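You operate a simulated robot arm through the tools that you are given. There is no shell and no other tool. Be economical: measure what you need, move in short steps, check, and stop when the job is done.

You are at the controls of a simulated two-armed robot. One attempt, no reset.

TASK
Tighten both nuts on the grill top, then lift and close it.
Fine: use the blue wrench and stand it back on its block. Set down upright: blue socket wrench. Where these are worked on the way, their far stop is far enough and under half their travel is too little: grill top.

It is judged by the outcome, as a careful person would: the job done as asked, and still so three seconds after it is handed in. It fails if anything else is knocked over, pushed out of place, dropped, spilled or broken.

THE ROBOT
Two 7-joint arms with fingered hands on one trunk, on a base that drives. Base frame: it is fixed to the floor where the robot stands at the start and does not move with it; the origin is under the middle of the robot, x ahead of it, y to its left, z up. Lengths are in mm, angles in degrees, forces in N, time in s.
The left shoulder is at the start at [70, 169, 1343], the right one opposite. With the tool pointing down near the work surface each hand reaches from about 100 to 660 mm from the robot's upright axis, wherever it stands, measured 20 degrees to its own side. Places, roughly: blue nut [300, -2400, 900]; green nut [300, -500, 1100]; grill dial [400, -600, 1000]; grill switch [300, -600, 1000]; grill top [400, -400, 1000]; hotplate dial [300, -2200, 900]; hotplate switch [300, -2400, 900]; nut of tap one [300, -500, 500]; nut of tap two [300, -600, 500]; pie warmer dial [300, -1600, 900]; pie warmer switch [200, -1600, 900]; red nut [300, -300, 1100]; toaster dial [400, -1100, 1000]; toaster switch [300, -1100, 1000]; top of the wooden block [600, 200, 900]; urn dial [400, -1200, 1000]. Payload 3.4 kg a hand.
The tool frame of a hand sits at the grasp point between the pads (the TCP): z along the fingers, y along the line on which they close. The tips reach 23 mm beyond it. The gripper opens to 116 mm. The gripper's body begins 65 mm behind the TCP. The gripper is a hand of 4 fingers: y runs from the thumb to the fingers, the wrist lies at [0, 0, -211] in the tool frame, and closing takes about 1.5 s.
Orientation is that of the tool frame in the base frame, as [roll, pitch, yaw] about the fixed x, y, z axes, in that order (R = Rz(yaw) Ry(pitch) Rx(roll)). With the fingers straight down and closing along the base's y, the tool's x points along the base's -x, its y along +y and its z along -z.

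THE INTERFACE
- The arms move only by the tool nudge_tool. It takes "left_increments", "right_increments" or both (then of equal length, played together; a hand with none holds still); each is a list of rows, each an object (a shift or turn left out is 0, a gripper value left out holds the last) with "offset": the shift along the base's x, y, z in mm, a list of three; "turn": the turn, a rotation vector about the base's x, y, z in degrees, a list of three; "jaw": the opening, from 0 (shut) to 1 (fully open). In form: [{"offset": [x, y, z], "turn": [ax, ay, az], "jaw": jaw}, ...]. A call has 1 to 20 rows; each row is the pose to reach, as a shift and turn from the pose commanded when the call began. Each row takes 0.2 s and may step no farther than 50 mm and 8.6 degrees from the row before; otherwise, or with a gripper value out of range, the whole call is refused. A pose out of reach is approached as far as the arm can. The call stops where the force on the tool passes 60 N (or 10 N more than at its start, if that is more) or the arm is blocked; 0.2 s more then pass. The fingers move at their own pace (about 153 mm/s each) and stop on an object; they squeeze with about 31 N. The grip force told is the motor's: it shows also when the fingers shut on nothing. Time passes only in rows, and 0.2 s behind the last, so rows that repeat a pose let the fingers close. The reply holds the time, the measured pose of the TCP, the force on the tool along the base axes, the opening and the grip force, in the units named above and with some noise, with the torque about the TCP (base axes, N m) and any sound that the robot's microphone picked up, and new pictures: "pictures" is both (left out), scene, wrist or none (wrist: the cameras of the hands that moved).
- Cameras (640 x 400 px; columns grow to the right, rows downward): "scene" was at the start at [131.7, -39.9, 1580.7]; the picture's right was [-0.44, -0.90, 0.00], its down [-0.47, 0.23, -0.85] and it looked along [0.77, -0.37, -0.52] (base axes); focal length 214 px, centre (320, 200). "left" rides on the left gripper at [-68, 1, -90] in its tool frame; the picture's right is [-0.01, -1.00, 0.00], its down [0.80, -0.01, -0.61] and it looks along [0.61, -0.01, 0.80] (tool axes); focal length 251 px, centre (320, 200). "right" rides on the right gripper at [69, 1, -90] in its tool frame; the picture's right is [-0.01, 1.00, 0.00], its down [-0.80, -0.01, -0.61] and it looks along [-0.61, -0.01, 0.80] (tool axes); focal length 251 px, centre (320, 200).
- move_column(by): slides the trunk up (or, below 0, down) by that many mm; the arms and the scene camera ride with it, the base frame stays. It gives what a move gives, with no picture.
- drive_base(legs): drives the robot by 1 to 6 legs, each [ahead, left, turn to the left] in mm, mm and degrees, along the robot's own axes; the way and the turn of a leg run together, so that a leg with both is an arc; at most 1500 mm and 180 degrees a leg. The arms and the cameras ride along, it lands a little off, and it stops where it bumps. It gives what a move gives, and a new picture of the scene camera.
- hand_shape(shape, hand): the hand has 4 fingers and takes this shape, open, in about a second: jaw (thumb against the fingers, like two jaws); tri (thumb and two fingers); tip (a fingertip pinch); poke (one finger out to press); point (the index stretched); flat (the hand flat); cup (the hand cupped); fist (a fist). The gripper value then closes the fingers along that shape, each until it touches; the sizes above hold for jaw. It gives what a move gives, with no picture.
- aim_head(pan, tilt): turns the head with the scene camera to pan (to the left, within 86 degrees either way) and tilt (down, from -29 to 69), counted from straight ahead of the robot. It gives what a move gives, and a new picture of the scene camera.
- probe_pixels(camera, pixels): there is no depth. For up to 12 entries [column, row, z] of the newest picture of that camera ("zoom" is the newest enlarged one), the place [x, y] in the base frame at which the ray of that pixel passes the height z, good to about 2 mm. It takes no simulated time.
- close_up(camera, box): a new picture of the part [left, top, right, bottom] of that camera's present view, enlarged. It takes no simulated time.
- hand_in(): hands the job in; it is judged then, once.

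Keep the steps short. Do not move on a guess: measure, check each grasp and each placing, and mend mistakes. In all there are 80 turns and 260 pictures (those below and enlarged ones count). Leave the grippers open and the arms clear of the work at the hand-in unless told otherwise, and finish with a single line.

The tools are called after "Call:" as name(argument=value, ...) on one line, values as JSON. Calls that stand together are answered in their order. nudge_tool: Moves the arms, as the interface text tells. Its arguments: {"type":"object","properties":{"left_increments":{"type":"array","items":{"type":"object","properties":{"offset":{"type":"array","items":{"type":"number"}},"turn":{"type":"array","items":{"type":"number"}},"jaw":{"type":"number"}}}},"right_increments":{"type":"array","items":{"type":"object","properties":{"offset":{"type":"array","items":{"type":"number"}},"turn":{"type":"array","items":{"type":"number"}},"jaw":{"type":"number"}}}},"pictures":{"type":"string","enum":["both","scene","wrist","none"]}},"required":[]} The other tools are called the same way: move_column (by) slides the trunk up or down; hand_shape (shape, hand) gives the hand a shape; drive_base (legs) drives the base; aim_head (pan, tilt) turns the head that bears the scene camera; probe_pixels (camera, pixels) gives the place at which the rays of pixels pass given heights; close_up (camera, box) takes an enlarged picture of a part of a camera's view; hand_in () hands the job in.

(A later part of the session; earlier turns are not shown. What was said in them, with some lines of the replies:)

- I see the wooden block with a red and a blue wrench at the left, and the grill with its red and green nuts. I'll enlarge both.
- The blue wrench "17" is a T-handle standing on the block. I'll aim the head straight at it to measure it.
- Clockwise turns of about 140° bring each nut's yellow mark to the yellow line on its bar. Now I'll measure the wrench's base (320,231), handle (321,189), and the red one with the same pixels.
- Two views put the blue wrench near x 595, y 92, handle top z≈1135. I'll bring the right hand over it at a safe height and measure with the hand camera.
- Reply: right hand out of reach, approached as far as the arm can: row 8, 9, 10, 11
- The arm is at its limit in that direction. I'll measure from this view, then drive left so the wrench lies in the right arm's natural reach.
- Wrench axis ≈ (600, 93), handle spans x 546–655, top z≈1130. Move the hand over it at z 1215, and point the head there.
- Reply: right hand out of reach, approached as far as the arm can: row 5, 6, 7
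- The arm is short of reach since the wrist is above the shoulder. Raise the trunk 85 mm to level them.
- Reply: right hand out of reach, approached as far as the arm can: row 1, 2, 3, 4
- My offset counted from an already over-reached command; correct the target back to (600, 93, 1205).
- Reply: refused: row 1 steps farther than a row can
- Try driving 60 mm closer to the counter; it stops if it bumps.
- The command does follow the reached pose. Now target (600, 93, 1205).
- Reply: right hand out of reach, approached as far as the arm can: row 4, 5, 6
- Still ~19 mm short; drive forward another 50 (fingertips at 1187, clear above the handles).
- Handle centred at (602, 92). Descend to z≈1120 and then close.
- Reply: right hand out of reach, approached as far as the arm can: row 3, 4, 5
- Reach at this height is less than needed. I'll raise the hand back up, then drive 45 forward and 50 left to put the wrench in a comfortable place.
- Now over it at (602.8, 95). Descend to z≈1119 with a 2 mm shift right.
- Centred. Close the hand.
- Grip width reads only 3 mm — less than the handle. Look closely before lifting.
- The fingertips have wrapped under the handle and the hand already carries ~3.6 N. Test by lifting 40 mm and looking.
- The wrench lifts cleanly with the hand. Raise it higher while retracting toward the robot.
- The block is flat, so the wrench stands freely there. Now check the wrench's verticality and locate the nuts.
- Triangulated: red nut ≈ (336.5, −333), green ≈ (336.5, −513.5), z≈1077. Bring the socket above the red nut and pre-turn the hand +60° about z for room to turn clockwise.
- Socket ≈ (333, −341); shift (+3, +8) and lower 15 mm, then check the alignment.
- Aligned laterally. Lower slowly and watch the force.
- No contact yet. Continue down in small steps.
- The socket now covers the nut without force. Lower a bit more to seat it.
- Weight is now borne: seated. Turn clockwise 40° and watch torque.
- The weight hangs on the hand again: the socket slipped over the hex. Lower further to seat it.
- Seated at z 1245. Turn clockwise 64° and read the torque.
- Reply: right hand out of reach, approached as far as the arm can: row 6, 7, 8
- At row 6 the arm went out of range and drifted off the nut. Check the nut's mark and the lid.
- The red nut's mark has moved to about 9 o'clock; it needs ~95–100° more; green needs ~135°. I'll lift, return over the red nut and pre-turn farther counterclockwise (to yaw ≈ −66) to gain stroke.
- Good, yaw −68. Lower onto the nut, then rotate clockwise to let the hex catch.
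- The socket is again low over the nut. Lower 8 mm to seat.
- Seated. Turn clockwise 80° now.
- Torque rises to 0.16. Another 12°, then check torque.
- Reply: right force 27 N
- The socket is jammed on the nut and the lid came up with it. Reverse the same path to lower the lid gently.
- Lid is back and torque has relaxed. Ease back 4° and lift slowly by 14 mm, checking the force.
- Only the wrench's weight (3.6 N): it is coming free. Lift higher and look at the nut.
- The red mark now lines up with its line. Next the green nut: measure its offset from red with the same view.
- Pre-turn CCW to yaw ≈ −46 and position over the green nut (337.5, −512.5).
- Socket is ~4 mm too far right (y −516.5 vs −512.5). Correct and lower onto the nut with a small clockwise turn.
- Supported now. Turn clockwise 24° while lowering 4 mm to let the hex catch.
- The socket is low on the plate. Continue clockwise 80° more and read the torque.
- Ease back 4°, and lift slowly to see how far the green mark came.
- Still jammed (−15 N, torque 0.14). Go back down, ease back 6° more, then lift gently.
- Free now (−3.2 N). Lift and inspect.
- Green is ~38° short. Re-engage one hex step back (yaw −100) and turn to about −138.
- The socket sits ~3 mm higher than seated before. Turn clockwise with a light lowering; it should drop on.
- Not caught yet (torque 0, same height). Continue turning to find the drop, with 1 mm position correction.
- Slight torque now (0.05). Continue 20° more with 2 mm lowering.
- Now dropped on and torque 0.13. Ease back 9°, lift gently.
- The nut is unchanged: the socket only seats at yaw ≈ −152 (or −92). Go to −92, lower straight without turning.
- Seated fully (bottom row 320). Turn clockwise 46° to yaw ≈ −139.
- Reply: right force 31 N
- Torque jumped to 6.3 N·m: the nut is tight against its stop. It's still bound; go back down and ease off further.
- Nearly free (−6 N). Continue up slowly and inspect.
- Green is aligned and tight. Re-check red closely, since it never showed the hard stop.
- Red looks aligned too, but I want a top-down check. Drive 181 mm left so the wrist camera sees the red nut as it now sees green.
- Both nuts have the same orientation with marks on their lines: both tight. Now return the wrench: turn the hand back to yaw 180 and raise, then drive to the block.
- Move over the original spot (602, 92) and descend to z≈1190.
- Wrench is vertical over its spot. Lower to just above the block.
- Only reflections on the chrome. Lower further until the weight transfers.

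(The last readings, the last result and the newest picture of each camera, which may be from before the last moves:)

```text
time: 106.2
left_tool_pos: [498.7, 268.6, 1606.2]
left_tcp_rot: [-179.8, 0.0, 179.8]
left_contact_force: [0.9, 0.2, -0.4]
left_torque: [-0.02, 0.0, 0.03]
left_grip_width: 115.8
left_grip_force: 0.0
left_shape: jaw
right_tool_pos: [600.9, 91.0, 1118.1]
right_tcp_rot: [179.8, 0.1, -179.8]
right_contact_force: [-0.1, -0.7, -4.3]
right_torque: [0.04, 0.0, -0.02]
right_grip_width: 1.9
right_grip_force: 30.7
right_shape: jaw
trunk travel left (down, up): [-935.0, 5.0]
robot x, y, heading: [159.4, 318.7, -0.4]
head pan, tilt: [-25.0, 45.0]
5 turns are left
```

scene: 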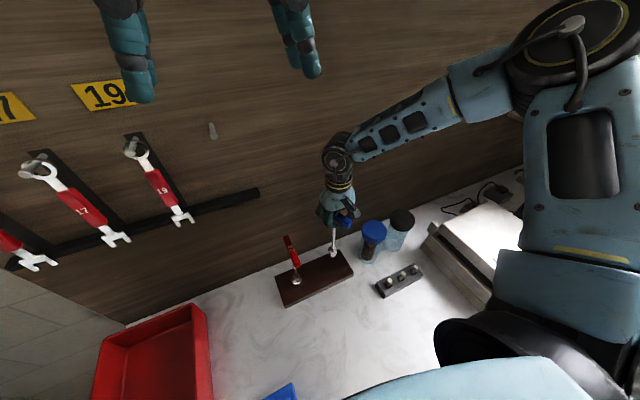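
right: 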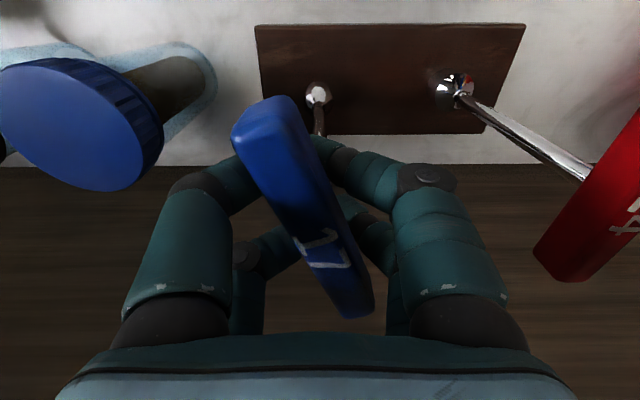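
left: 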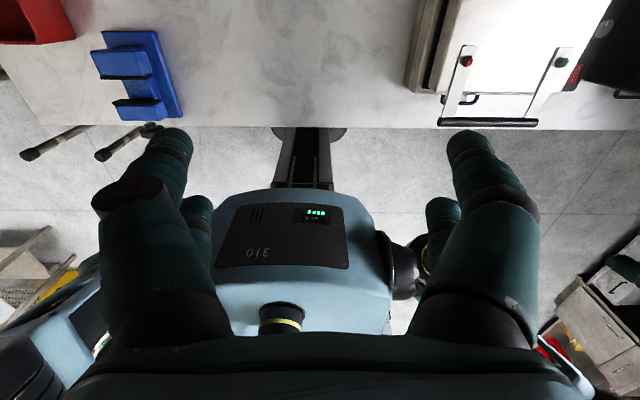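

Only 5 turns left, so I'll batch: lower the last few mm until it stands, open stepwise, rise, take a check picture, then drive to the grill and pre-pose the hand above the handle bar (triangulated at x≈215, y −317…−529, z≈1067).

Call:
nudge_tool(right_increments=[{"offset": [0, 0, -2]}, {"offset": [0, 0, -4]}, {"offset": [0, 0, -6]}, {"offset": [0, 0, -8]}, {"offset": [0, 0, -9]}, {"offset": [0, 0, -9]}], pictures="none")

Call:
nudge_tool(right_increments=[{"jaw": 0.04}, {"jaw": 0.08}, {"jaw": 0.12}, {"jaw": 0.16}, {"jaw": 0.2}, {"jaw": 0.26}, {"jaw": 0.34}, {"jaw": 0.45}, {"jaw": 0.6}, {"jaw": 0.8}, {"jaw": 1.0}, {"jaw": 1.0}, {"jaw": 1.0}], pictures="none")

Call:
nudge_tool(right_increments=[{"offset": [0, 0, 15]}, {"offset": [0, 0, 35]}, {"offset": [0, 0, 60]}, {"offset": [0, 0, 90]}, {"offset": [0, 0, 105]}, {"offset": [-40, 0, 120]}, {"offset": [-85, 0, 135]}, {"offset": [-130, 0, 150]}, {"offset": [-130, 0, 150]}], pictures="none")

Call:
close_up(camera="scene", box=[260, 200, 380, 310])

Call:
drive_base(legs=[[-215, 0, 0], [0, -575, 0]])

Call:
nudge_tool(right_increments=[{"offset": [0, 6, 0], "turn": [0, 0, 8], "jaw": 0.5}, {"offset": [-4, 12, 0], "turn": [0, 0, 16], "jaw": 0.5}, {"offset": [-8, 18, -5], "turn": [0, 0, 24], "jaw": 0.5}, {"offset": [-12, 24, -10], "turn": [0, 0, 32], "jaw": 0.5}, {"offset": [-16, 30, -20], "turn": [0, 0, 40], "jaw": 0.5}, {"offset": [-20, 36, -30], "turn": [0, 0, 48], "jaw": 0.5}, {"offset": [-24, 42, -40], "turn": [0, 0, 56], "jaw": 0.5}, {"offset": [-28, 48, -50], "turn": [0, 0, 64], "jaw": 0.5}, {"offset": [-32, 54, -60], "turn": [0, 0, 72], "jaw": 0.5}, {"offset": [-36, 58, -70], "turn": [0, 0, 80], "jaw": 0.5}, {"offset": [-38, 61, -79], "turn": [0, 0, 86], "jaw": 0.5}, {"offset": [-38, 61, -79], "turn": [0, 0, 90], "jaw": 0.5}, {"offset": [-38, 61, -79], "turn": [0, 0, 90], "jaw": 0.5}], pictures="wrist")

Call:
aim_head(pan=-35, tilt=62)

Call:
probe_pixels(camera="right", pixels=[[320, 100, 1067], [320, 150, 1067], [320, 200, 1067], [320, 50, 1067], [200, 100, 1067], [440, 100, 1067]])

```text
time: 107.6
left_tool_pos: [498.5, 268.3, 1604.8]
left_tcp_rot: [-179.9, 0.1, 179.8]
left_contact_force: [0.2, -0.4, 0.5]
left_torque: [-0.02, -0.01, -0.01]
left_grip_width: 115.9
left_grip_force: 0.1
left_shape: jaw
right_tool_pos: [601.3, 90.4, 1110.6]
right_tcp_rot: [179.7, 0.2, -179.7]
right_contact_force: [0.4, -0.5, -3.1]
right_torque: [0.0, 0.05, 0.0]
right_grip_width: 2.3
right_grip_force: 31.2
right_shape: jaw
trunk travel left (down, up): [-935.0, 5.0]
robot x, y, heading: [154.1, 325.3, -0.4]
head pan, tilt: [-25.0, 45.0]
```

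```text
time: 110.4
left_tool_pos: [498.2, 268.7, 1604.9]
left_tcp_rot: [-179.9, 0.0, 179.7]
left_contact_force: [0.3, 0.2, -0.6]
left_torque: [0.02, 0.01, 0.01]
left_grip_width: 116.1
left_grip_force: 0.1
left_shape: jaw
right_tool_pos: [599.8, 90.2, 1108.8]
right_tcp_rot: [179.8, 0.0, -179.8]
right_contact_force: [-0.5, 0.1, -0.5]
right_torque: [0.0, -0.01, 0.03]
right_grip_width: 115.7
right_grip_force: 0.1
right_shape: jaw
trunk travel left (down, up): [-935.0, 5.0]
robot x, y, heading: [157.7, 321.2, -0.3]
head pan, tilt: [-25.0, 45.0]
```

```text
time: 112.4
left_tool_pos: [500.0, 268.6, 1605.4]
left_tcp_rot: [-179.9, 0.1, 179.8]
left_contact_force: [0.2, 0.6, 0.0]
left_torque: [0.01, 0.02, -0.01]
left_grip_width: 115.8
left_grip_force: 0.1
left_shape: jaw
right_tool_pos: [471.1, 90.3, 1259.7]
right_tcp_rot: [179.8, 0.1, -179.8]
right_contact_force: [-0.4, 0.6, 0.1]
right_torque: [0.03, 0.02, 0.0]
right_grip_width: 115.9
right_grip_force: 0.0
right_shape: jaw
trunk travel left (down, up): [-935.0, 5.0]
robot x, y, heading: [156.5, 323.1, -0.6]
head pan, tilt: [-25.0, 45.0]
```

```text
3.64 times, centred on (320, 255) of scene
```

zoom: 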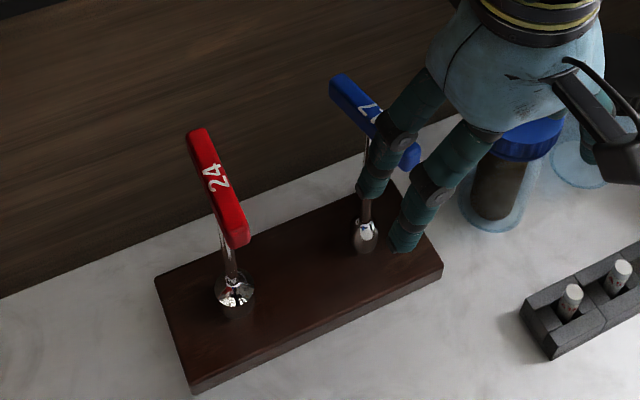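

```text
time: 117.0
left_tool_pos: [293.4, -304.1, 1605.6]
left_tcp_rot: [-179.7, 0.1, -179.2]
left_contact_force: [-0.8, 0.3, 0.0]
left_torque: [-0.04, -0.02, 0.0]
left_grip_width: 116.0
left_grip_force: 0.2
left_shape: jaw
right_tool_pos: [269.7, -482.3, 1259.9]
right_tcp_rot: [179.9, 0.1, -178.9]
right_contact_force: [-1.5, -0.1, 0.1]
right_torque: [0.0, 0.0, -0.01]
right_grip_width: 115.8
right_grip_force: 0.1
right_shape: jaw
trunk travel left (down, up): [-935.0, 5.0]
robot x, y, heading: [-50.3, -253.8, 0.8]
head pan, tilt: [-25.0, 45.0]
```

scene: 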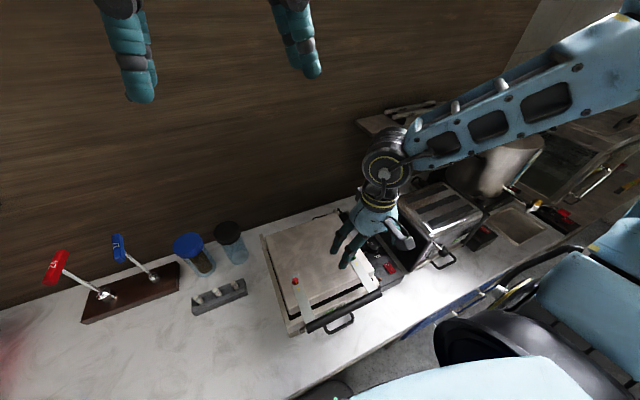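

```text
time: 119.8
left_tool_pos: [293.1, -304.9, 1605.6]
left_tcp_rot: [-179.8, 0.2, -179.1]
left_contact_force: [1.2, 1.1, -0.4]
left_torque: [-0.03, -0.01, 0.01]
left_grip_width: 115.8
left_grip_force: 0.1
left_shape: jaw
right_tool_pos: [243.1, -419.4, 1179.1]
right_tcp_rot: [179.7, 0.0, -88.7]
right_contact_force: [1.1, -0.2, 0.1]
right_torque: [0.01, 0.0, -0.03]
right_grip_width: 58.7
right_grip_force: 0.0
right_shape: jaw
right hand out of reach, approached as far as the arm can: row 6, 7, 8, 9, 10, 11, 12, 13
trunk travel left (down, up): [-935.0, 5.0]
robot x, y, heading: [-49.2, -254.8, 0.8]
head pan, tilt: [-25.0, 45.0]
```

right: 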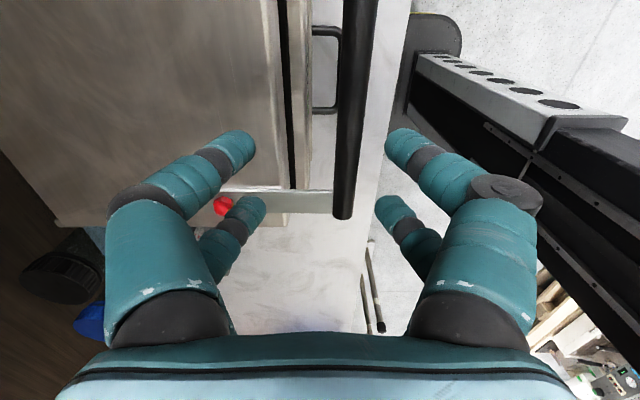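

```text
time: 120.6
left_tool_pos: [294.7, -306.4, 1604.8]
left_tcp_rot: [-179.8, 0.0, -179.2]
left_contact_force: [-0.3, -0.1, -0.1]
left_torque: [0.0, 0.01, -0.02]
left_grip_width: 115.9
left_grip_force: 0.0
left_shape: jaw
right_tool_pos: [241.7, -419.2, 1177.7]
right_tcp_rot: [179.6, 0.1, -88.8]
right_contact_force: [0.8, -2.0, 0.0]
right_torque: [0.0, -0.03, -0.01]
right_grip_width: 58.4
right_grip_force: 0.1
right_shape: jaw
trunk travel left (down, up): [-935.0, 5.0]
robot x, y, heading: [-50.2, -254.5, 0.8]
head pan, tilt: [-35.0, 62.0]
```

scene: 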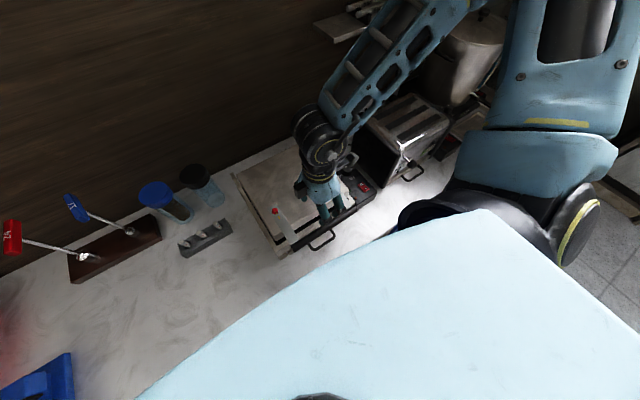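

```text
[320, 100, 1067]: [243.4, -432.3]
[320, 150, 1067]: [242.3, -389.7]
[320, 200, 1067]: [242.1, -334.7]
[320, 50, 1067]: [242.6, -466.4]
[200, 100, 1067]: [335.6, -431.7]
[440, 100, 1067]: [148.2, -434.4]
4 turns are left
```

The blue wrench stands on its block. The hand hit a near-limit at x 243 while the bar is at x≈214, so I'll extend the arm 17 mm, drive back 46 mm, lower with the trunk to z≈1066, close on the bar and test-lift ~50 mm.

Call:
nudge_tool(right_increments=[{"offset": [9, 0, 0], "jaw": 0.5}, {"offset": [17, 0, 0], "jaw": 0.5}, {"offset": [17, 0, 0], "jaw": 0.5}], pictures="none")

Call:
drive_base(legs=[[-46, 0, 0]])

Call:
move_column(by=-112)

Call:
close_up(camera="right", box=[0, 0, 639, 399])

Call:
nudge_tool(right_increments=[{"jaw": 0.3}, {"jaw": 0.15}, {"jaw": 0}, {"jaw": 0}, {"jaw": 0}, {"jaw": 0}, {"jaw": 0}, {"jaw": 0}], pictures="wrist")

Call:
nudge_tool(right_increments=[{"offset": [1, 0, 9]}, {"offset": [3, 0, 18]}, {"offset": [4, 0, 27]}, {"offset": [6, 0, 36]}, {"offset": [9, 0, 45]}, {"offset": [11, 0, 52]}, {"offset": [11, 0, 52]}], pictures="both")

Call:
close_up(camera="scene", box=[220, 90, 400, 260])

```text
time: 121.4
left_tool_pos: [293.1, -305.2, 1604.7]
left_tcp_rot: [-179.7, 0.1, -179.2]
left_contact_force: [0.1, 0.4, -0.8]
left_torque: [0.01, 0.01, 0.04]
left_grip_width: 115.9
left_grip_force: 0.0
left_shape: jaw
right_tool_pos: [259.7, -418.7, 1179.1]
right_tcp_rot: [179.8, 0.1, -88.9]
right_contact_force: [-0.6, -0.6, 0.4]
right_torque: [-0.03, 0.01, 0.02]
right_grip_width: 58.3
right_grip_force: 0.1
right_shape: jaw
trunk travel left (down, up): [-935.0, 5.0]
robot x, y, heading: [-49.1, -254.4, 1.0]
head pan, tilt: [-35.0, 62.0]
```

```text
time: 122.3
left_tool_pos: [262.4, -305.3, 1601.0]
left_tcp_rot: [-179.8, -0.4, -179.2]
left_contact_force: [0.4, -0.9, -0.2]
left_torque: [0.01, 0.11, 0.04]
left_grip_width: 116.1
left_grip_force: 0.0
left_shape: jaw
right_tool_pos: [224.3, -419.6, 1175.8]
right_tcp_rot: [179.4, 0.2, -88.7]
right_contact_force: [0.4, -0.6, -0.9]
right_torque: [0.01, 0.05, 0.0]
right_grip_width: 58.4
right_grip_force: 0.0
right_shape: jaw
trunk travel left (down, up): [-935.0, 5.0]
robot x, y, heading: [-97.5, -257.6, 0.9]
head pan, tilt: [-35.0, 62.0]
```

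scene: 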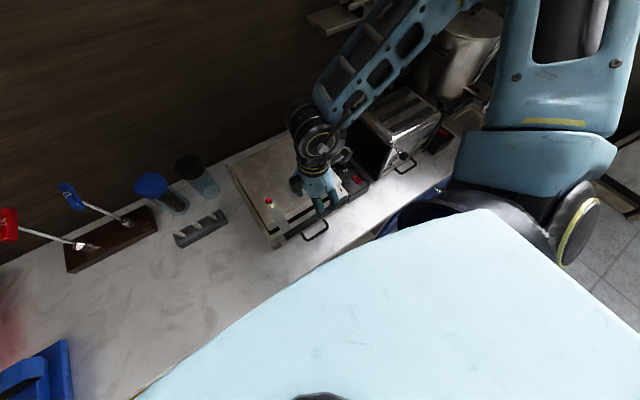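

```text
time: 123.7
left_tool_pos: [248.5, -306.3, 1492.0]
left_tcp_rot: [-179.8, 0.1, -179.2]
left_contact_force: [0.6, 0.0, -0.7]
left_torque: [-0.02, 0.01, 0.03]
left_grip_width: 115.7
left_grip_force: 0.1
left_shape: jaw
right_tool_pos: [215.7, -420.3, 1066.2]
right_tcp_rot: [179.8, 0.2, -88.8]
right_contact_force: [0.4, -0.5, -0.2]
right_torque: [0.0, 0.0, -0.04]
right_grip_width: 58.6
right_grip_force: 0.0
right_shape: jaw
trunk travel left (down, up): [-823.0, 117.0]
robot x, y, heading: [-94.3, -257.0, 0.8]
head pan, tilt: [-35.0, 62.0]
```

```text
1.00 times, centred on (320, 200) of right (not enlarged: the box is as wide or as high as the picture)
```

zoom: 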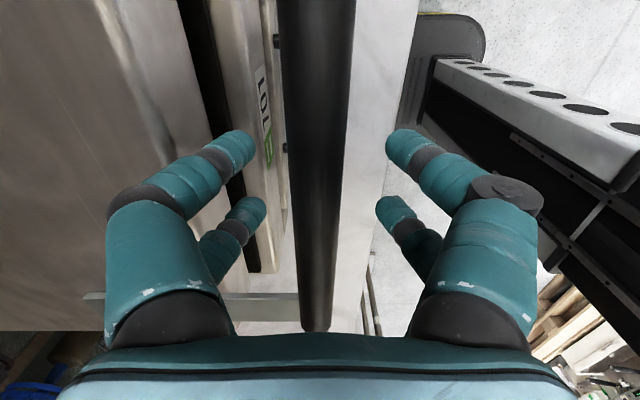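

```text
time: 125.5
left_tool_pos: [249.2, -306.8, 1493.1]
left_tcp_rot: [-179.9, 0.0, -179.2]
left_contact_force: [-0.8, 0.2, 0.3]
left_torque: [-0.01, -0.03, 0.0]
left_grip_width: 115.9
left_grip_force: 0.1
left_shape: jaw
right_tool_pos: [215.0, -419.0, 1066.2]
right_tcp_rot: [179.7, 0.2, -88.8]
right_contact_force: [0.8, 0.4, -4.3]
right_torque: [0.0, 0.0, -0.02]
right_grip_width: 4.1
right_grip_force: 31.0
right_shape: jaw
trunk travel left (down, up): [-823.0, 117.0]
robot x, y, heading: [-95.5, -260.8, 0.7]
head pan, tilt: [-35.0, 62.0]
```

right: 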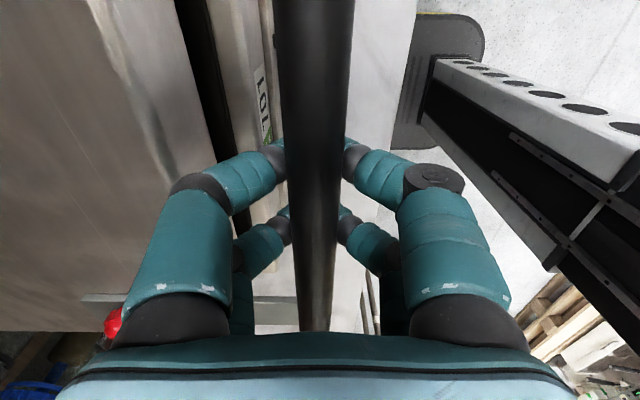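

```text
time: 127.1
left_tool_pos: [248.8, -306.4, 1493.0]
left_tcp_rot: [-179.9, 0.2, -179.2]
left_contact_force: [-0.4, -0.1, -0.5]
left_torque: [0.0, 0.01, 0.01]
left_grip_width: 116.1
left_grip_force: 0.2
left_shape: jaw
right_tool_pos: [226.6, -419.4, 1118.7]
right_tcp_rot: [179.8, 0.1, -88.8]
right_contact_force: [-0.1, 2.0, -6.5]
right_torque: [-0.03, 0.11, 0.01]
right_grip_width: 3.6
right_grip_force: 31.3
right_shape: jaw
trunk travel left (down, up): [-823.0, 117.0]
robot x, y, heading: [-91.4, -259.9, 0.6]
head pan, tilt: [-35.0, 62.0]
```

scene: 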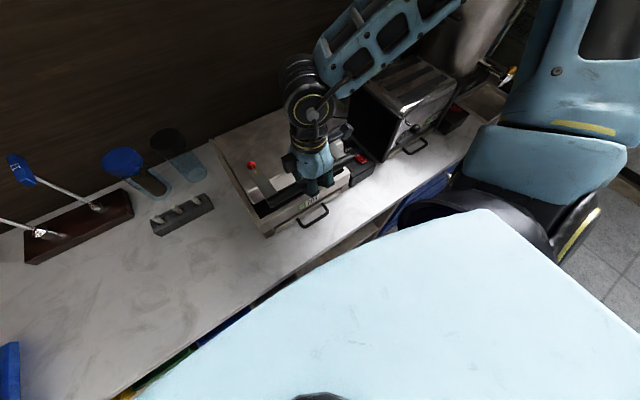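
right: 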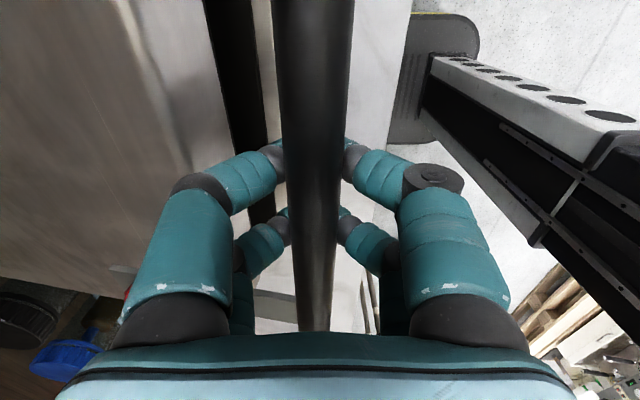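

```text
2.35 times, centred on (310, 175) of scene
3 turns are left
```

zoom: 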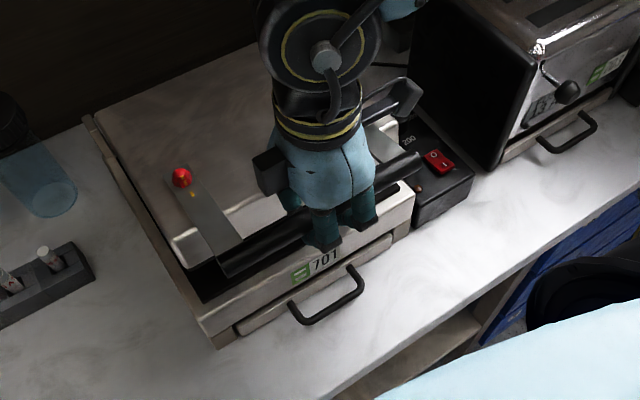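

The grip holds and the lid follows with only ~6 N. To gain reach for the full swing I'll lower back, raise the trunk in small steps with matching x shifts (following the hinge arc), then swing the arm along the arc to ~60°.

Call:
nudge_tool(right_increments=[{"offset": [-2, 0, -9]}, {"offset": [-5, 0, -18]}, {"offset": [-7, 0, -27]}, {"offset": [-8, 0, -36]}, {"offset": [-10, 0, -45]}, {"offset": [-11, 0, -51]}, {"offset": [-11, 0, -51]}], pictures="none")

Call:
move_column(by=28)

Call:
nudge_tool(right_increments=[{"offset": [4, 0, 0]}, {"offset": [8, 0, 0]}], pictures="none")

Call:
move_column(by=28)

Call:
nudge_tool(right_increments=[{"offset": [4.5, 0, 0]}, {"offset": [9, 0, 0]}], pictures="none")

Call:
move_column(by=28)

Call:
nudge_tool(right_increments=[{"offset": [6, 0, 0]}, {"offset": [12, 0, 0]}], pictures="none")

Call:
move_column(by=28)

Call:
nudge_tool(right_increments=[{"offset": [4, 0, 0]}, {"offset": [7, 0, 0]}, {"offset": [7, 0, 0]}], pictures="none")

Call:
nudge_tool(right_increments=[{"offset": [8.1, 0, 13.4]}, {"offset": [16.9, 0, 26.6]}, {"offset": [26.4, 0, 39.3]}, {"offset": [36.6, 0, 51.5]}, {"offset": [47.3, 0, 63.1]}, {"offset": [58.7, 0, 74.2]}, {"offset": [70.6, 0, 84.6]}, {"offset": [83.1, 0, 94.4]}, {"offset": [96.1, 0, 103.6]}, {"offset": [109.5, 0, 112.1]}, {"offset": [123.4, 0, 119.8]}, {"offset": [137.6, 0, 126.8]}, {"offset": [152.2, 0, 133]}, {"offset": [152.2, 0, 133]}], pictures="both")

Call:
aim_head(pan=-30, tilt=45)

```text
time: 128.7
left_tool_pos: [249.6, -306.6, 1492.6]
left_tcp_rot: [-180.0, 0.1, -179.2]
left_contact_force: [0.1, 0.5, -0.5]
left_torque: [0.0, -0.03, -0.02]
left_grip_width: 115.9
left_grip_force: 0.1
left_shape: jaw
right_tool_pos: [215.0, -419.1, 1067.8]
right_tcp_rot: [179.8, 0.2, -88.8]
right_contact_force: [5.0, -0.5, -2.7]
right_torque: [0.01, -0.07, -0.03]
right_grip_width: 3.5
right_grip_force: 31.3
right_shape: jaw
trunk travel left (down, up): [-823.0, 117.0]
robot x, y, heading: [-95.8, -256.1, 0.7]
head pan, tilt: [-35.0, 62.0]
```

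```text
time: 129.4
left_tool_pos: [253.9, -308.3, 1518.9]
left_tcp_rot: [-179.8, -0.1, -179.2]
left_contact_force: [-0.4, 1.1, -0.5]
left_torque: [0.0, 0.01, -0.01]
left_grip_width: 115.8
left_grip_force: 0.1
left_shape: jaw
right_tool_pos: [219.3, -419.6, 1095.2]
right_tcp_rot: [179.7, 0.3, -88.8]
right_contact_force: [16.0, -0.7, -6.2]
right_torque: [-0.01, 0.15, -0.04]
right_grip_width: 3.2
right_grip_force: 31.3
right_shape: jaw
trunk travel left (down, up): [-851.0, 89.0]
robot x, y, heading: [-95.1, -257.1, 0.6]
head pan, tilt: [-35.0, 62.0]
```

```text
time: 130.1
left_tool_pos: [246.3, -306.5, 1520.6]
left_tcp_rot: [-179.8, 0.2, -179.3]
left_contact_force: [-0.1, -0.6, 1.5]
left_torque: [0.02, -0.02, 0.0]
left_grip_width: 115.8
left_grip_force: 0.1
left_shape: jaw
right_tool_pos: [221.5, -420.2, 1097.5]
right_tcp_rot: [179.7, 0.1, -88.8]
right_contact_force: [-4.4, 0.9, -5.3]
right_torque: [0.02, 0.11, 0.0]
right_grip_width: 3.0
right_grip_force: 30.8
right_shape: jaw
trunk travel left (down, up): [-851.0, 89.0]
robot x, y, heading: [-90.3, -260.9, 0.6]
head pan, tilt: [-35.0, 62.0]
```

```text
time: 130.8
left_tool_pos: [252.8, -306.0, 1547.6]
left_tcp_rot: [-179.9, -0.1, -179.2]
left_contact_force: [0.4, 0.5, -0.6]
left_torque: [0.02, 0.0, -0.01]
left_grip_width: 115.8
left_grip_force: 0.2
left_shape: jaw
right_tool_pos: [226.7, -419.7, 1124.6]
right_tcp_rot: [179.8, 0.1, -88.7]
right_contact_force: [12.7, 0.2, -7.7]
right_torque: [0.0, 0.15, -0.02]
right_grip_width: 3.1
right_grip_force: 31.5
right_shape: jaw
trunk travel left (down, up): [-879.0, 61.0]
robot x, y, heading: [-97.1, -257.5, 0.8]
head pan, tilt: [-35.0, 62.0]
```

```text
time: 131.4
left_tool_pos: [246.0, -306.0, 1549.5]
left_tcp_rot: [-179.8, 0.2, -179.3]
left_contact_force: [0.9, -0.4, 0.2]
left_torque: [-0.01, 0.03, -0.02]
left_grip_width: 115.9
left_grip_force: 0.1
left_shape: jaw
right_tool_pos: [227.7, -418.7, 1123.9]
right_tcp_rot: [179.7, 0.2, -88.9]
right_contact_force: [-7.8, 0.1, -4.2]
right_torque: [-0.01, 0.07, -0.02]
right_grip_width: 3.2
right_grip_force: 31.0
right_shape: jaw
trunk travel left (down, up): [-879.0, 61.0]
robot x, y, heading: [-96.8, -257.0, 0.8]
head pan, tilt: [-35.0, 62.0]
```

```text
time: 132.1
left_tool_pos: [254.3, -306.6, 1575.1]
left_tcp_rot: [-179.9, 0.0, -179.2]
left_contact_force: [0.0, 0.5, 0.6]
left_torque: [0.0, 0.01, 0.01]
left_grip_width: 115.8
left_grip_force: 0.0
left_shape: jaw
right_tool_pos: [235.9, -420.8, 1150.5]
right_tcp_rot: [179.7, 0.2, -88.7]
right_contact_force: [14.7, 1.2, -7.9]
right_torque: [0.0, 0.16, 0.01]
right_grip_width: 3.1
right_grip_force: 30.9
right_shape: jaw
trunk travel left (down, up): [-907.0, 33.0]
robot x, y, heading: [-94.7, -258.3, 1.0]
head pan, tilt: [-35.0, 62.0]
```

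```text
time: 132.7
left_tool_pos: [243.6, -306.6, 1577.5]
left_tcp_rot: [-179.8, 0.3, -179.4]
left_contact_force: [0.0, -0.4, 0.0]
left_torque: [-0.03, 0.01, -0.01]
left_grip_width: 116.0
left_grip_force: 0.1
left_shape: jaw
right_tool_pos: [240.0, -420.6, 1152.6]
right_tcp_rot: [179.8, 0.0, -88.8]
right_contact_force: [-9.9, 0.1, -1.9]
right_torque: [0.0, 0.05, 0.0]
right_grip_width: 2.8
right_grip_force: 30.8
right_shape: jaw
trunk travel left (down, up): [-907.0, 33.0]
robot x, y, heading: [-98.8, -257.5, 0.7]
head pan, tilt: [-35.0, 62.0]
```

```text
time: 133.4
left_tool_pos: [255.8, -306.0, 1603.7]
left_tcp_rot: [-179.9, -0.1, -179.2]
left_contact_force: [0.1, -0.8, -0.3]
left_torque: [0.0, -0.01, -0.02]
left_grip_width: 115.9
left_grip_force: 0.1
left_shape: jaw
right_tool_pos: [249.3, -419.2, 1178.4]
right_tcp_rot: [179.7, 0.2, -88.8]
right_contact_force: [15.6, 1.2, -11.9]
right_torque: [-0.07, 0.22, -0.04]
right_grip_width: 2.9
right_grip_force: 31.0
right_shape: jaw
trunk travel left (down, up): [-935.0, 5.0]
robot x, y, heading: [-95.4, -253.7, 0.8]
head pan, tilt: [-35.0, 62.0]
```

```text
time: 134.2
left_tool_pos: [249.6, -307.0, 1604.5]
left_tcp_rot: [-180.0, 0.1, -179.1]
left_contact_force: [0.2, 0.0, -0.8]
left_torque: [-0.02, 0.0, 0.01]
left_grip_width: 116.2
left_grip_force: 0.1
left_shape: jaw
right_tool_pos: [250.2, -418.8, 1179.8]
right_tcp_rot: [179.8, 0.2, -88.8]
right_contact_force: [1.0, -1.2, -7.5]
right_torque: [-0.01, 0.11, -0.01]
right_grip_width: 2.5
right_grip_force: 30.5
right_shape: jaw
trunk travel left (down, up): [-935.0, 5.0]
robot x, y, heading: [-93.6, -258.8, 0.8]
head pan, tilt: [-35.0, 62.0]
```

```text
time: 137.2
left_tool_pos: [246.3, -308.0, 1604.2]
left_tcp_rot: [-179.8, 0.2, -179.2]
left_contact_force: [0.6, -0.1, 0.0]
left_torque: [-0.01, 0.0, 0.01]
left_grip_width: 116.1
left_grip_force: 0.0
left_shape: jaw
right_tool_pos: [403.5, -418.8, 1312.2]
right_tcp_rot: [179.9, 0.2, -88.9]
right_contact_force: [-2.4, -0.4, -0.6]
right_torque: [-0.01, -0.05, 0.0]
right_grip_width: 2.8
right_grip_force: 31.3
right_shape: jaw
trunk travel left (down, up): [-935.0, 5.0]
robot x, y, heading: [-91.9, -260.4, 0.8]
head pan, tilt: [-35.0, 62.0]
```

scene: 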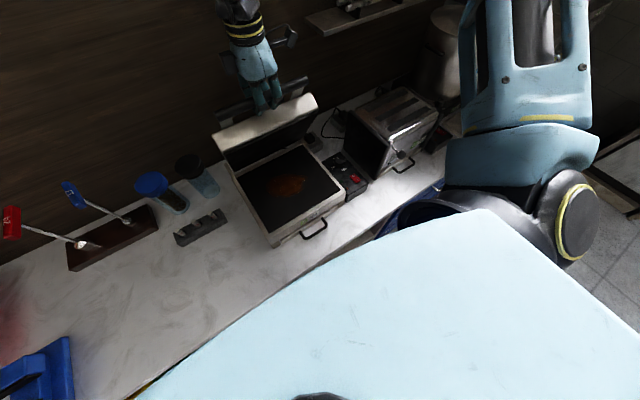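
right: 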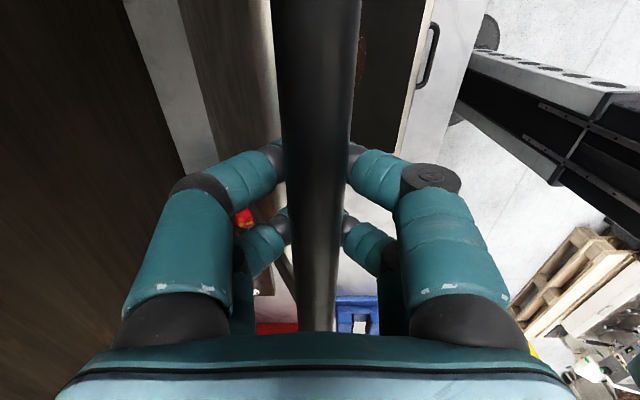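

```text
time: 138.0
left_tool_pos: [249.2, -307.7, 1604.3]
left_tcp_rot: [-179.8, 0.1, -179.2]
left_contact_force: [-0.2, 0.3, -0.4]
left_torque: [0.02, -0.01, 0.01]
left_grip_width: 115.7
left_grip_force: 0.1
left_shape: jaw
right_tool_pos: [402.3, -419.1, 1313.9]
right_tcp_rot: [179.8, 0.2, -88.9]
right_contact_force: [-2.2, 0.0, -0.7]
right_torque: [-0.02, -0.03, 0.01]
right_grip_width: 2.8
right_grip_force: 31.0
right_shape: jaw
trunk travel left (down, up): [-935.0, 5.0]
robot x, y, heading: [-94.6, -258.8, 0.7]
head pan, tilt: [-30.0, 45.0]
2 turns are left
```

scene: 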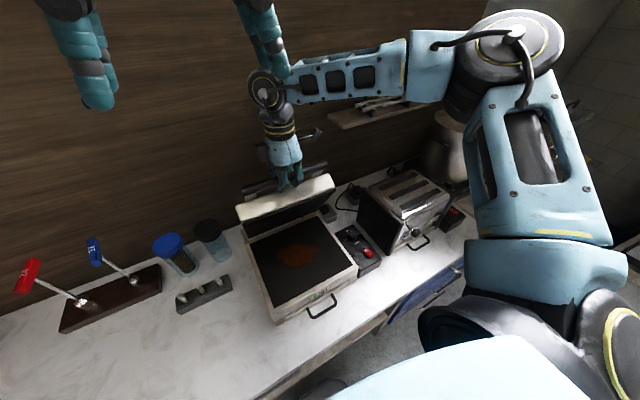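

The lid is ~61° open. Now reverse the same path to close it, release, lift clear with the trunk, open fully, back off, and check.

Call:
nudge_tool(right_increments=[{"offset": [-14.6, 0, -6.2]}, {"offset": [-28.8, 0, -13.2]}, {"offset": [-42.7, 0, -20.9]}, {"offset": [-56.1, 0, -29.4]}, {"offset": [-69.1, 0, -38.6]}, {"offset": [-81.6, 0, -48.4]}, {"offset": [-93.5, 0, -58.8]}, {"offset": [-104.9, 0, -69.9]}, {"offset": [-115.6, 0, -81.5]}, {"offset": [-125.8, 0, -93.7]}, {"offset": [-135.3, 0, -106.4]}, {"offset": [-144.1, 0, -119.6]}, {"offset": [-152.2, 0, -133]}, {"offset": [-152.2, 0, -133]}], pictures="none")

Call:
nudge_tool(right_increments=[{"offset": [-4, 0, 0]}, {"offset": [-7, 0, 0]}], pictures="none")

Call:
move_column(by=-28)

Call:
nudge_tool(right_increments=[{"offset": [-6, 0, 0]}, {"offset": [-12, 0, 0]}], pictures="none")

Call:
move_column(by=-28)

Call:
nudge_tool(right_increments=[{"offset": [-4.5, 0, 0]}, {"offset": [-9, 0, 0]}], pictures="none")

Call:
move_column(by=-28)

Call:
nudge_tool(right_increments=[{"offset": [-4, 0, 0]}, {"offset": [-8, 0, 0]}], pictures="none")

Call:
move_column(by=-28)

Call:
nudge_tool(right_increments=[{"offset": [0, 0, -1.5]}, {"offset": [0, 0, -3]}, {"offset": [0, 0, -3]}], pictures="none")

Call:
nudge_tool(right_increments=[{"jaw": 0.08}, {"jaw": 0.16}, {"jaw": 0.24}, {"jaw": 0.32}, {"jaw": 0.4}, {"jaw": 0.5}, {"jaw": 0.5}, {"jaw": 0.5}, {"jaw": 0.5}], pictures="none")

Call:
move_column(by=112)

Call:
nudge_tool(right_increments=[{"offset": [0, 0, 30], "jaw": 0.5}, {"offset": [0, 0, 60], "jaw": 0.7}, {"offset": [0, 0, 90], "jaw": 1.0}, {"offset": [0, 0, 90], "jaw": 1.0}], pictures="none")

Call:
drive_base(legs=[[-90, 0, 0]])

Call:
close_up(camera="scene", box=[0, 150, 400, 380])

Call:
close_up(camera="scene", box=[210, 170, 390, 310])

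```text
time: 141.0
left_tool_pos: [250.7, -306.3, 1604.7]
left_tcp_rot: [-179.9, 0.1, -179.2]
left_contact_force: [-0.2, -0.1, -0.3]
left_torque: [0.01, -0.02, 0.01]
left_grip_width: 116.0
left_grip_force: 0.0
left_shape: jaw
right_tool_pos: [251.0, -419.6, 1178.5]
right_tcp_rot: [179.9, 0.1, -88.7]
right_contact_force: [4.7, 0.4, -5.3]
right_torque: [0.02, 0.0, -0.04]
right_grip_width: 2.8
right_grip_force: 31.1
right_shape: jaw
trunk travel left (down, up): [-935.0, 5.0]
robot x, y, heading: [-94.8, -260.3, 0.6]
head pan, tilt: [-30.0, 45.0]
```

```text
time: 141.6
left_tool_pos: [256.6, -306.6, 1602.0]
left_tcp_rot: [-179.8, -0.2, -179.2]
left_contact_force: [0.1, -0.2, 0.6]
left_torque: [0.02, 0.02, 0.02]
left_grip_width: 116.0
left_grip_force: 0.1
left_shape: jaw
right_tool_pos: [249.4, -418.6, 1178.3]
right_tcp_rot: [179.5, 0.1, -88.8]
right_contact_force: [16.5, 1.9, -11.2]
right_torque: [-0.02, 0.14, -0.04]
right_grip_width: 2.7
right_grip_force: 30.9
right_shape: jaw
trunk travel left (down, up): [-935.0, 5.0]
robot x, y, heading: [-93.5, -259.1, 0.7]
head pan, tilt: [-30.0, 45.0]
```

```text
time: 142.4
left_tool_pos: [245.6, -306.2, 1578.3]
left_tcp_rot: [-179.8, 0.3, -179.3]
left_contact_force: [0.0, 0.3, 0.1]
left_torque: [0.02, -0.01, 0.0]
left_grip_width: 116.2
left_grip_force: 0.1
left_shape: jaw
right_tool_pos: [240.5, -418.6, 1151.2]
right_tcp_rot: [179.7, 0.1, -88.7]
right_contact_force: [-9.8, 0.9, -2.5]
right_torque: [0.0, -0.04, -0.03]
right_grip_width: 2.7
right_grip_force: 30.8
right_shape: jaw
trunk travel left (down, up): [-907.0, 33.0]
robot x, y, heading: [-96.0, -258.4, 0.8]
head pan, tilt: [-30.0, 45.0]
```

```text
time: 143.0
left_tool_pos: [255.1, -306.4, 1576.3]
left_tcp_rot: [-179.8, -0.2, -179.2]
left_contact_force: [0.4, 1.3, -0.5]
left_torque: [-0.01, 0.04, 0.02]
left_grip_width: 116.1
left_grip_force: 0.1
left_shape: jaw
right_tool_pos: [236.6, -419.5, 1151.1]
right_tcp_rot: [179.6, 0.2, -88.8]
right_contact_force: [12.9, 1.5, -7.7]
right_torque: [-0.02, 0.09, -0.03]
right_grip_width: 2.8
right_grip_force: 31.1
right_shape: jaw
trunk travel left (down, up): [-907.0, 33.0]
robot x, y, heading: [-96.6, -258.5, 0.7]
head pan, tilt: [-30.0, 45.0]
```

```text
time: 143.7
left_tool_pos: [246.6, -305.8, 1549.0]
left_tcp_rot: [-179.7, 0.2, -179.3]
left_contact_force: [0.4, 0.1, -0.3]
left_torque: [-0.04, 0.04, -0.02]
left_grip_width: 115.7
left_grip_force: 0.0
left_shape: jaw
right_tool_pos: [229.1, -420.5, 1125.7]
right_tcp_rot: [179.7, 0.1, -88.8]
right_contact_force: [-7.4, 3.1, -4.3]
right_torque: [0.0, -0.04, -0.02]
right_grip_width: 2.7
right_grip_force: 31.2
right_shape: jaw
trunk travel left (down, up): [-879.0, 61.0]
robot x, y, heading: [-96.1, -256.6, 0.8]
head pan, tilt: [-30.0, 45.0]
```

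```text
time: 144.3
left_tool_pos: [253.7, -306.3, 1547.9]
left_tcp_rot: [-179.9, -0.1, -179.1]
left_contact_force: [0.2, -0.9, 0.1]
left_torque: [0.02, 0.0, 0.0]
left_grip_width: 116.1
left_grip_force: 0.0
left_shape: jaw
right_tool_pos: [226.0, -419.1, 1123.4]
right_tcp_rot: [179.8, 0.2, -88.8]
right_contact_force: [11.4, 0.7, -5.5]
right_torque: [0.02, 0.09, -0.04]
right_grip_width: 3.0
right_grip_force: 31.0
right_shape: jaw
trunk travel left (down, up): [-879.0, 61.0]
robot x, y, heading: [-94.4, -254.0, 0.6]
head pan, tilt: [-30.0, 45.0]
```

```text
time: 145.0
left_tool_pos: [248.5, -307.0, 1520.9]
left_tcp_rot: [-179.8, 0.2, -179.3]
left_contact_force: [-0.4, -0.4, -0.6]
left_torque: [0.01, -0.02, -0.01]
left_grip_width: 116.0
left_grip_force: 0.1
left_shape: jaw
right_tool_pos: [219.5, -419.4, 1095.3]
right_tcp_rot: [179.6, 0.1, -88.8]
right_contact_force: [-4.3, 0.9, -5.6]
right_torque: [0.0, -0.05, 0.03]
right_grip_width: 2.7
right_grip_force: 30.8
right_shape: jaw
trunk travel left (down, up): [-851.0, 89.0]
robot x, y, heading: [-99.5, -255.8, 0.8]
head pan, tilt: [-30.0, 45.0]
```

```text
time: 145.6
left_tool_pos: [254.3, -306.9, 1520.3]
left_tcp_rot: [-180.0, -0.1, -179.2]
left_contact_force: [0.1, -0.8, -0.4]
left_torque: [0.02, 0.01, -0.03]
left_grip_width: 116.0
left_grip_force: 0.1
left_shape: jaw
right_tool_pos: [219.8, -420.4, 1095.6]
right_tcp_rot: [179.7, 0.1, -88.7]
right_contact_force: [13.3, 0.3, -5.9]
right_torque: [0.02, 0.06, 0.01]
right_grip_width: 2.7
right_grip_force: 31.5
right_shape: jaw
trunk travel left (down, up): [-851.0, 89.0]
robot x, y, heading: [-95.0, -256.2, 0.7]
head pan, tilt: [-30.0, 45.0]
```

```text
time: 146.4
left_tool_pos: [249.8, -306.8, 1494.4]
left_tcp_rot: [-179.9, -0.1, -179.2]
left_contact_force: [1.1, 0.4, 0.3]
left_torque: [-0.01, 0.01, 0.03]
left_grip_width: 115.9
left_grip_force: 0.0
left_shape: jaw
right_tool_pos: [214.5, -420.3, 1066.6]
right_tcp_rot: [179.6, 0.2, -88.8]
right_contact_force: [2.5, 0.1, -5.8]
right_torque: [-0.01, -0.01, -0.01]
right_grip_width: 2.5
right_grip_force: 31.2
right_shape: jaw
trunk travel left (down, up): [-823.0, 117.0]
robot x, y, heading: [-99.4, -259.7, 0.9]
head pan, tilt: [-30.0, 45.0]
```

```text
time: 147.2
left_tool_pos: [250.2, -306.7, 1492.4]
left_tcp_rot: [-179.8, 0.1, -179.2]
left_contact_force: [-0.6, -0.5, -0.1]
left_torque: [-0.03, 0.01, -0.01]
left_grip_width: 115.8
left_grip_force: 0.1
left_shape: jaw
right_tool_pos: [215.4, -420.6, 1064.6]
right_tcp_rot: [179.7, 0.1, -88.9]
right_contact_force: [1.9, -0.1, -3.2]
right_torque: [0.01, -0.03, -0.03]
right_grip_width: 2.7
right_grip_force: 30.7
right_shape: jaw
trunk travel left (down, up): [-823.0, 117.0]
robot x, y, heading: [-98.3, -256.3, 0.5]
head pan, tilt: [-30.0, 45.0]
```

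```text
time: 149.2
left_tool_pos: [247.9, -307.1, 1493.0]
left_tcp_rot: [-179.8, 0.1, -179.1]
left_contact_force: [0.4, 0.4, -0.9]
left_torque: [0.03, 0.02, 0.02]
left_grip_width: 115.9
left_grip_force: 0.1
left_shape: jaw
right_tool_pos: [214.3, -419.4, 1063.9]
right_tcp_rot: [179.8, 0.1, -88.8]
right_contact_force: [0.2, -0.6, 0.5]
right_torque: [-0.03, 0.03, -0.01]
right_grip_width: 57.4
right_grip_force: 0.1
right_shape: jaw
trunk travel left (down, up): [-823.0, 117.0]
robot x, y, heading: [-95.6, -257.5, 0.7]
head pan, tilt: [-30.0, 45.0]
```

```text
time: 150.6
left_tool_pos: [248.6, -307.2, 1603.6]
left_tcp_rot: [-179.8, 0.2, -179.1]
left_contact_force: [-0.1, -0.1, 0.3]
left_torque: [0.0, 0.02, 0.02]
left_grip_width: 115.9
left_grip_force: 0.0
left_shape: jaw
right_tool_pos: [214.6, -419.7, 1176.2]
right_tcp_rot: [179.8, 0.2, -88.8]
right_contact_force: [-0.5, 1.2, -0.3]
right_torque: [-0.01, -0.01, 0.0]
right_grip_width: 57.6
right_grip_force: 0.1
right_shape: jaw
trunk travel left (down, up): [-935.0, 5.0]
robot x, y, heading: [-93.5, -258.9, 0.7]
head pan, tilt: [-30.0, 45.0]
```

```text
time: 151.6
left_tool_pos: [248.1, -306.4, 1605.4]
left_tcp_rot: [-179.8, 0.0, -179.2]
left_contact_force: [-0.5, -1.0, 0.3]
left_torque: [0.01, 0.0, -0.03]
left_grip_width: 115.6
left_grip_force: 0.0
left_shape: jaw
right_tool_pos: [214.0, -419.1, 1266.0]
right_tcp_rot: [179.8, 0.2, -88.8]
right_contact_force: [0.3, 0.5, 0.9]
right_torque: [-0.02, 0.01, 0.02]
right_grip_width: 115.9
right_grip_force: 0.2
right_shape: jaw
trunk travel left (down, up): [-935.0, 5.0]
robot x, y, heading: [-92.9, -257.2, 0.7]
head pan, tilt: [-30.0, 45.0]
```

```text
time: 152.7
left_tool_pos: [171.2, -307.1, 1601.0]
left_tcp_rot: [-179.9, -0.5, -179.2]
left_contact_force: [1.0, 0.1, -0.4]
left_torque: [-0.01, 0.07, -0.01]
left_grip_width: 115.9
left_grip_force: 0.1
left_shape: jaw
right_tool_pos: [133.9, -420.0, 1262.6]
right_tcp_rot: [179.3, 0.2, -88.8]
right_contact_force: [0.9, -0.5, -0.4]
right_torque: [-0.03, 0.0, 0.02]
right_grip_width: 115.9
right_grip_force: 0.0
right_shape: jaw
trunk travel left (down, up): [-935.0, 5.0]
robot x, y, heading: [-187.6, -257.5, 0.7]
head pan, tilt: [-30.0, 45.0]
```

scene: 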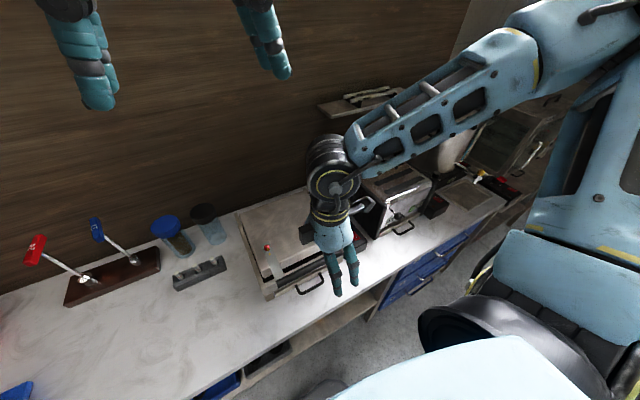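

```text
1.60 times, centred on (200, 265) of scene
```

zoom: 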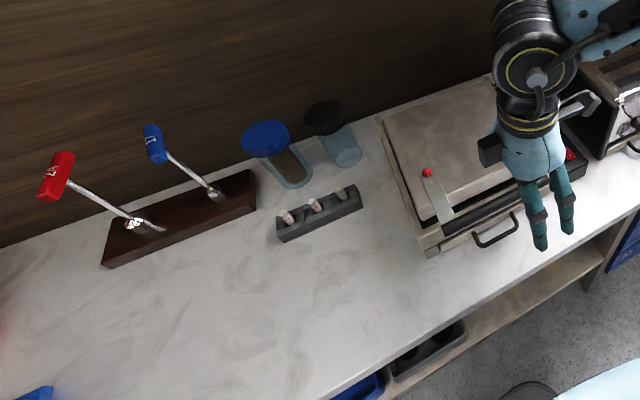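

```text
2.86 times, centred on (300, 240) of scene
1 turns are left
```

zoom: 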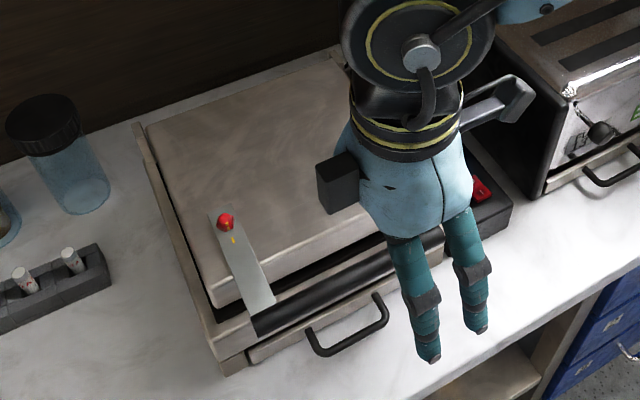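

The lid is closed, the blue wrench stands on its block, both nuts are on their marks, and the hands are open and clear of the work. Handing in.

Call:
hand_in()

```text
The job is handed in.
```

Both nuts were tightened onto their marks with the blue wrench, the grill top was lifted to about 61° and closed, and the wrench stands upright on its block; the lid also lifted about 60 mm once by accident, when the socket jammed on the red nut, and was set back down.
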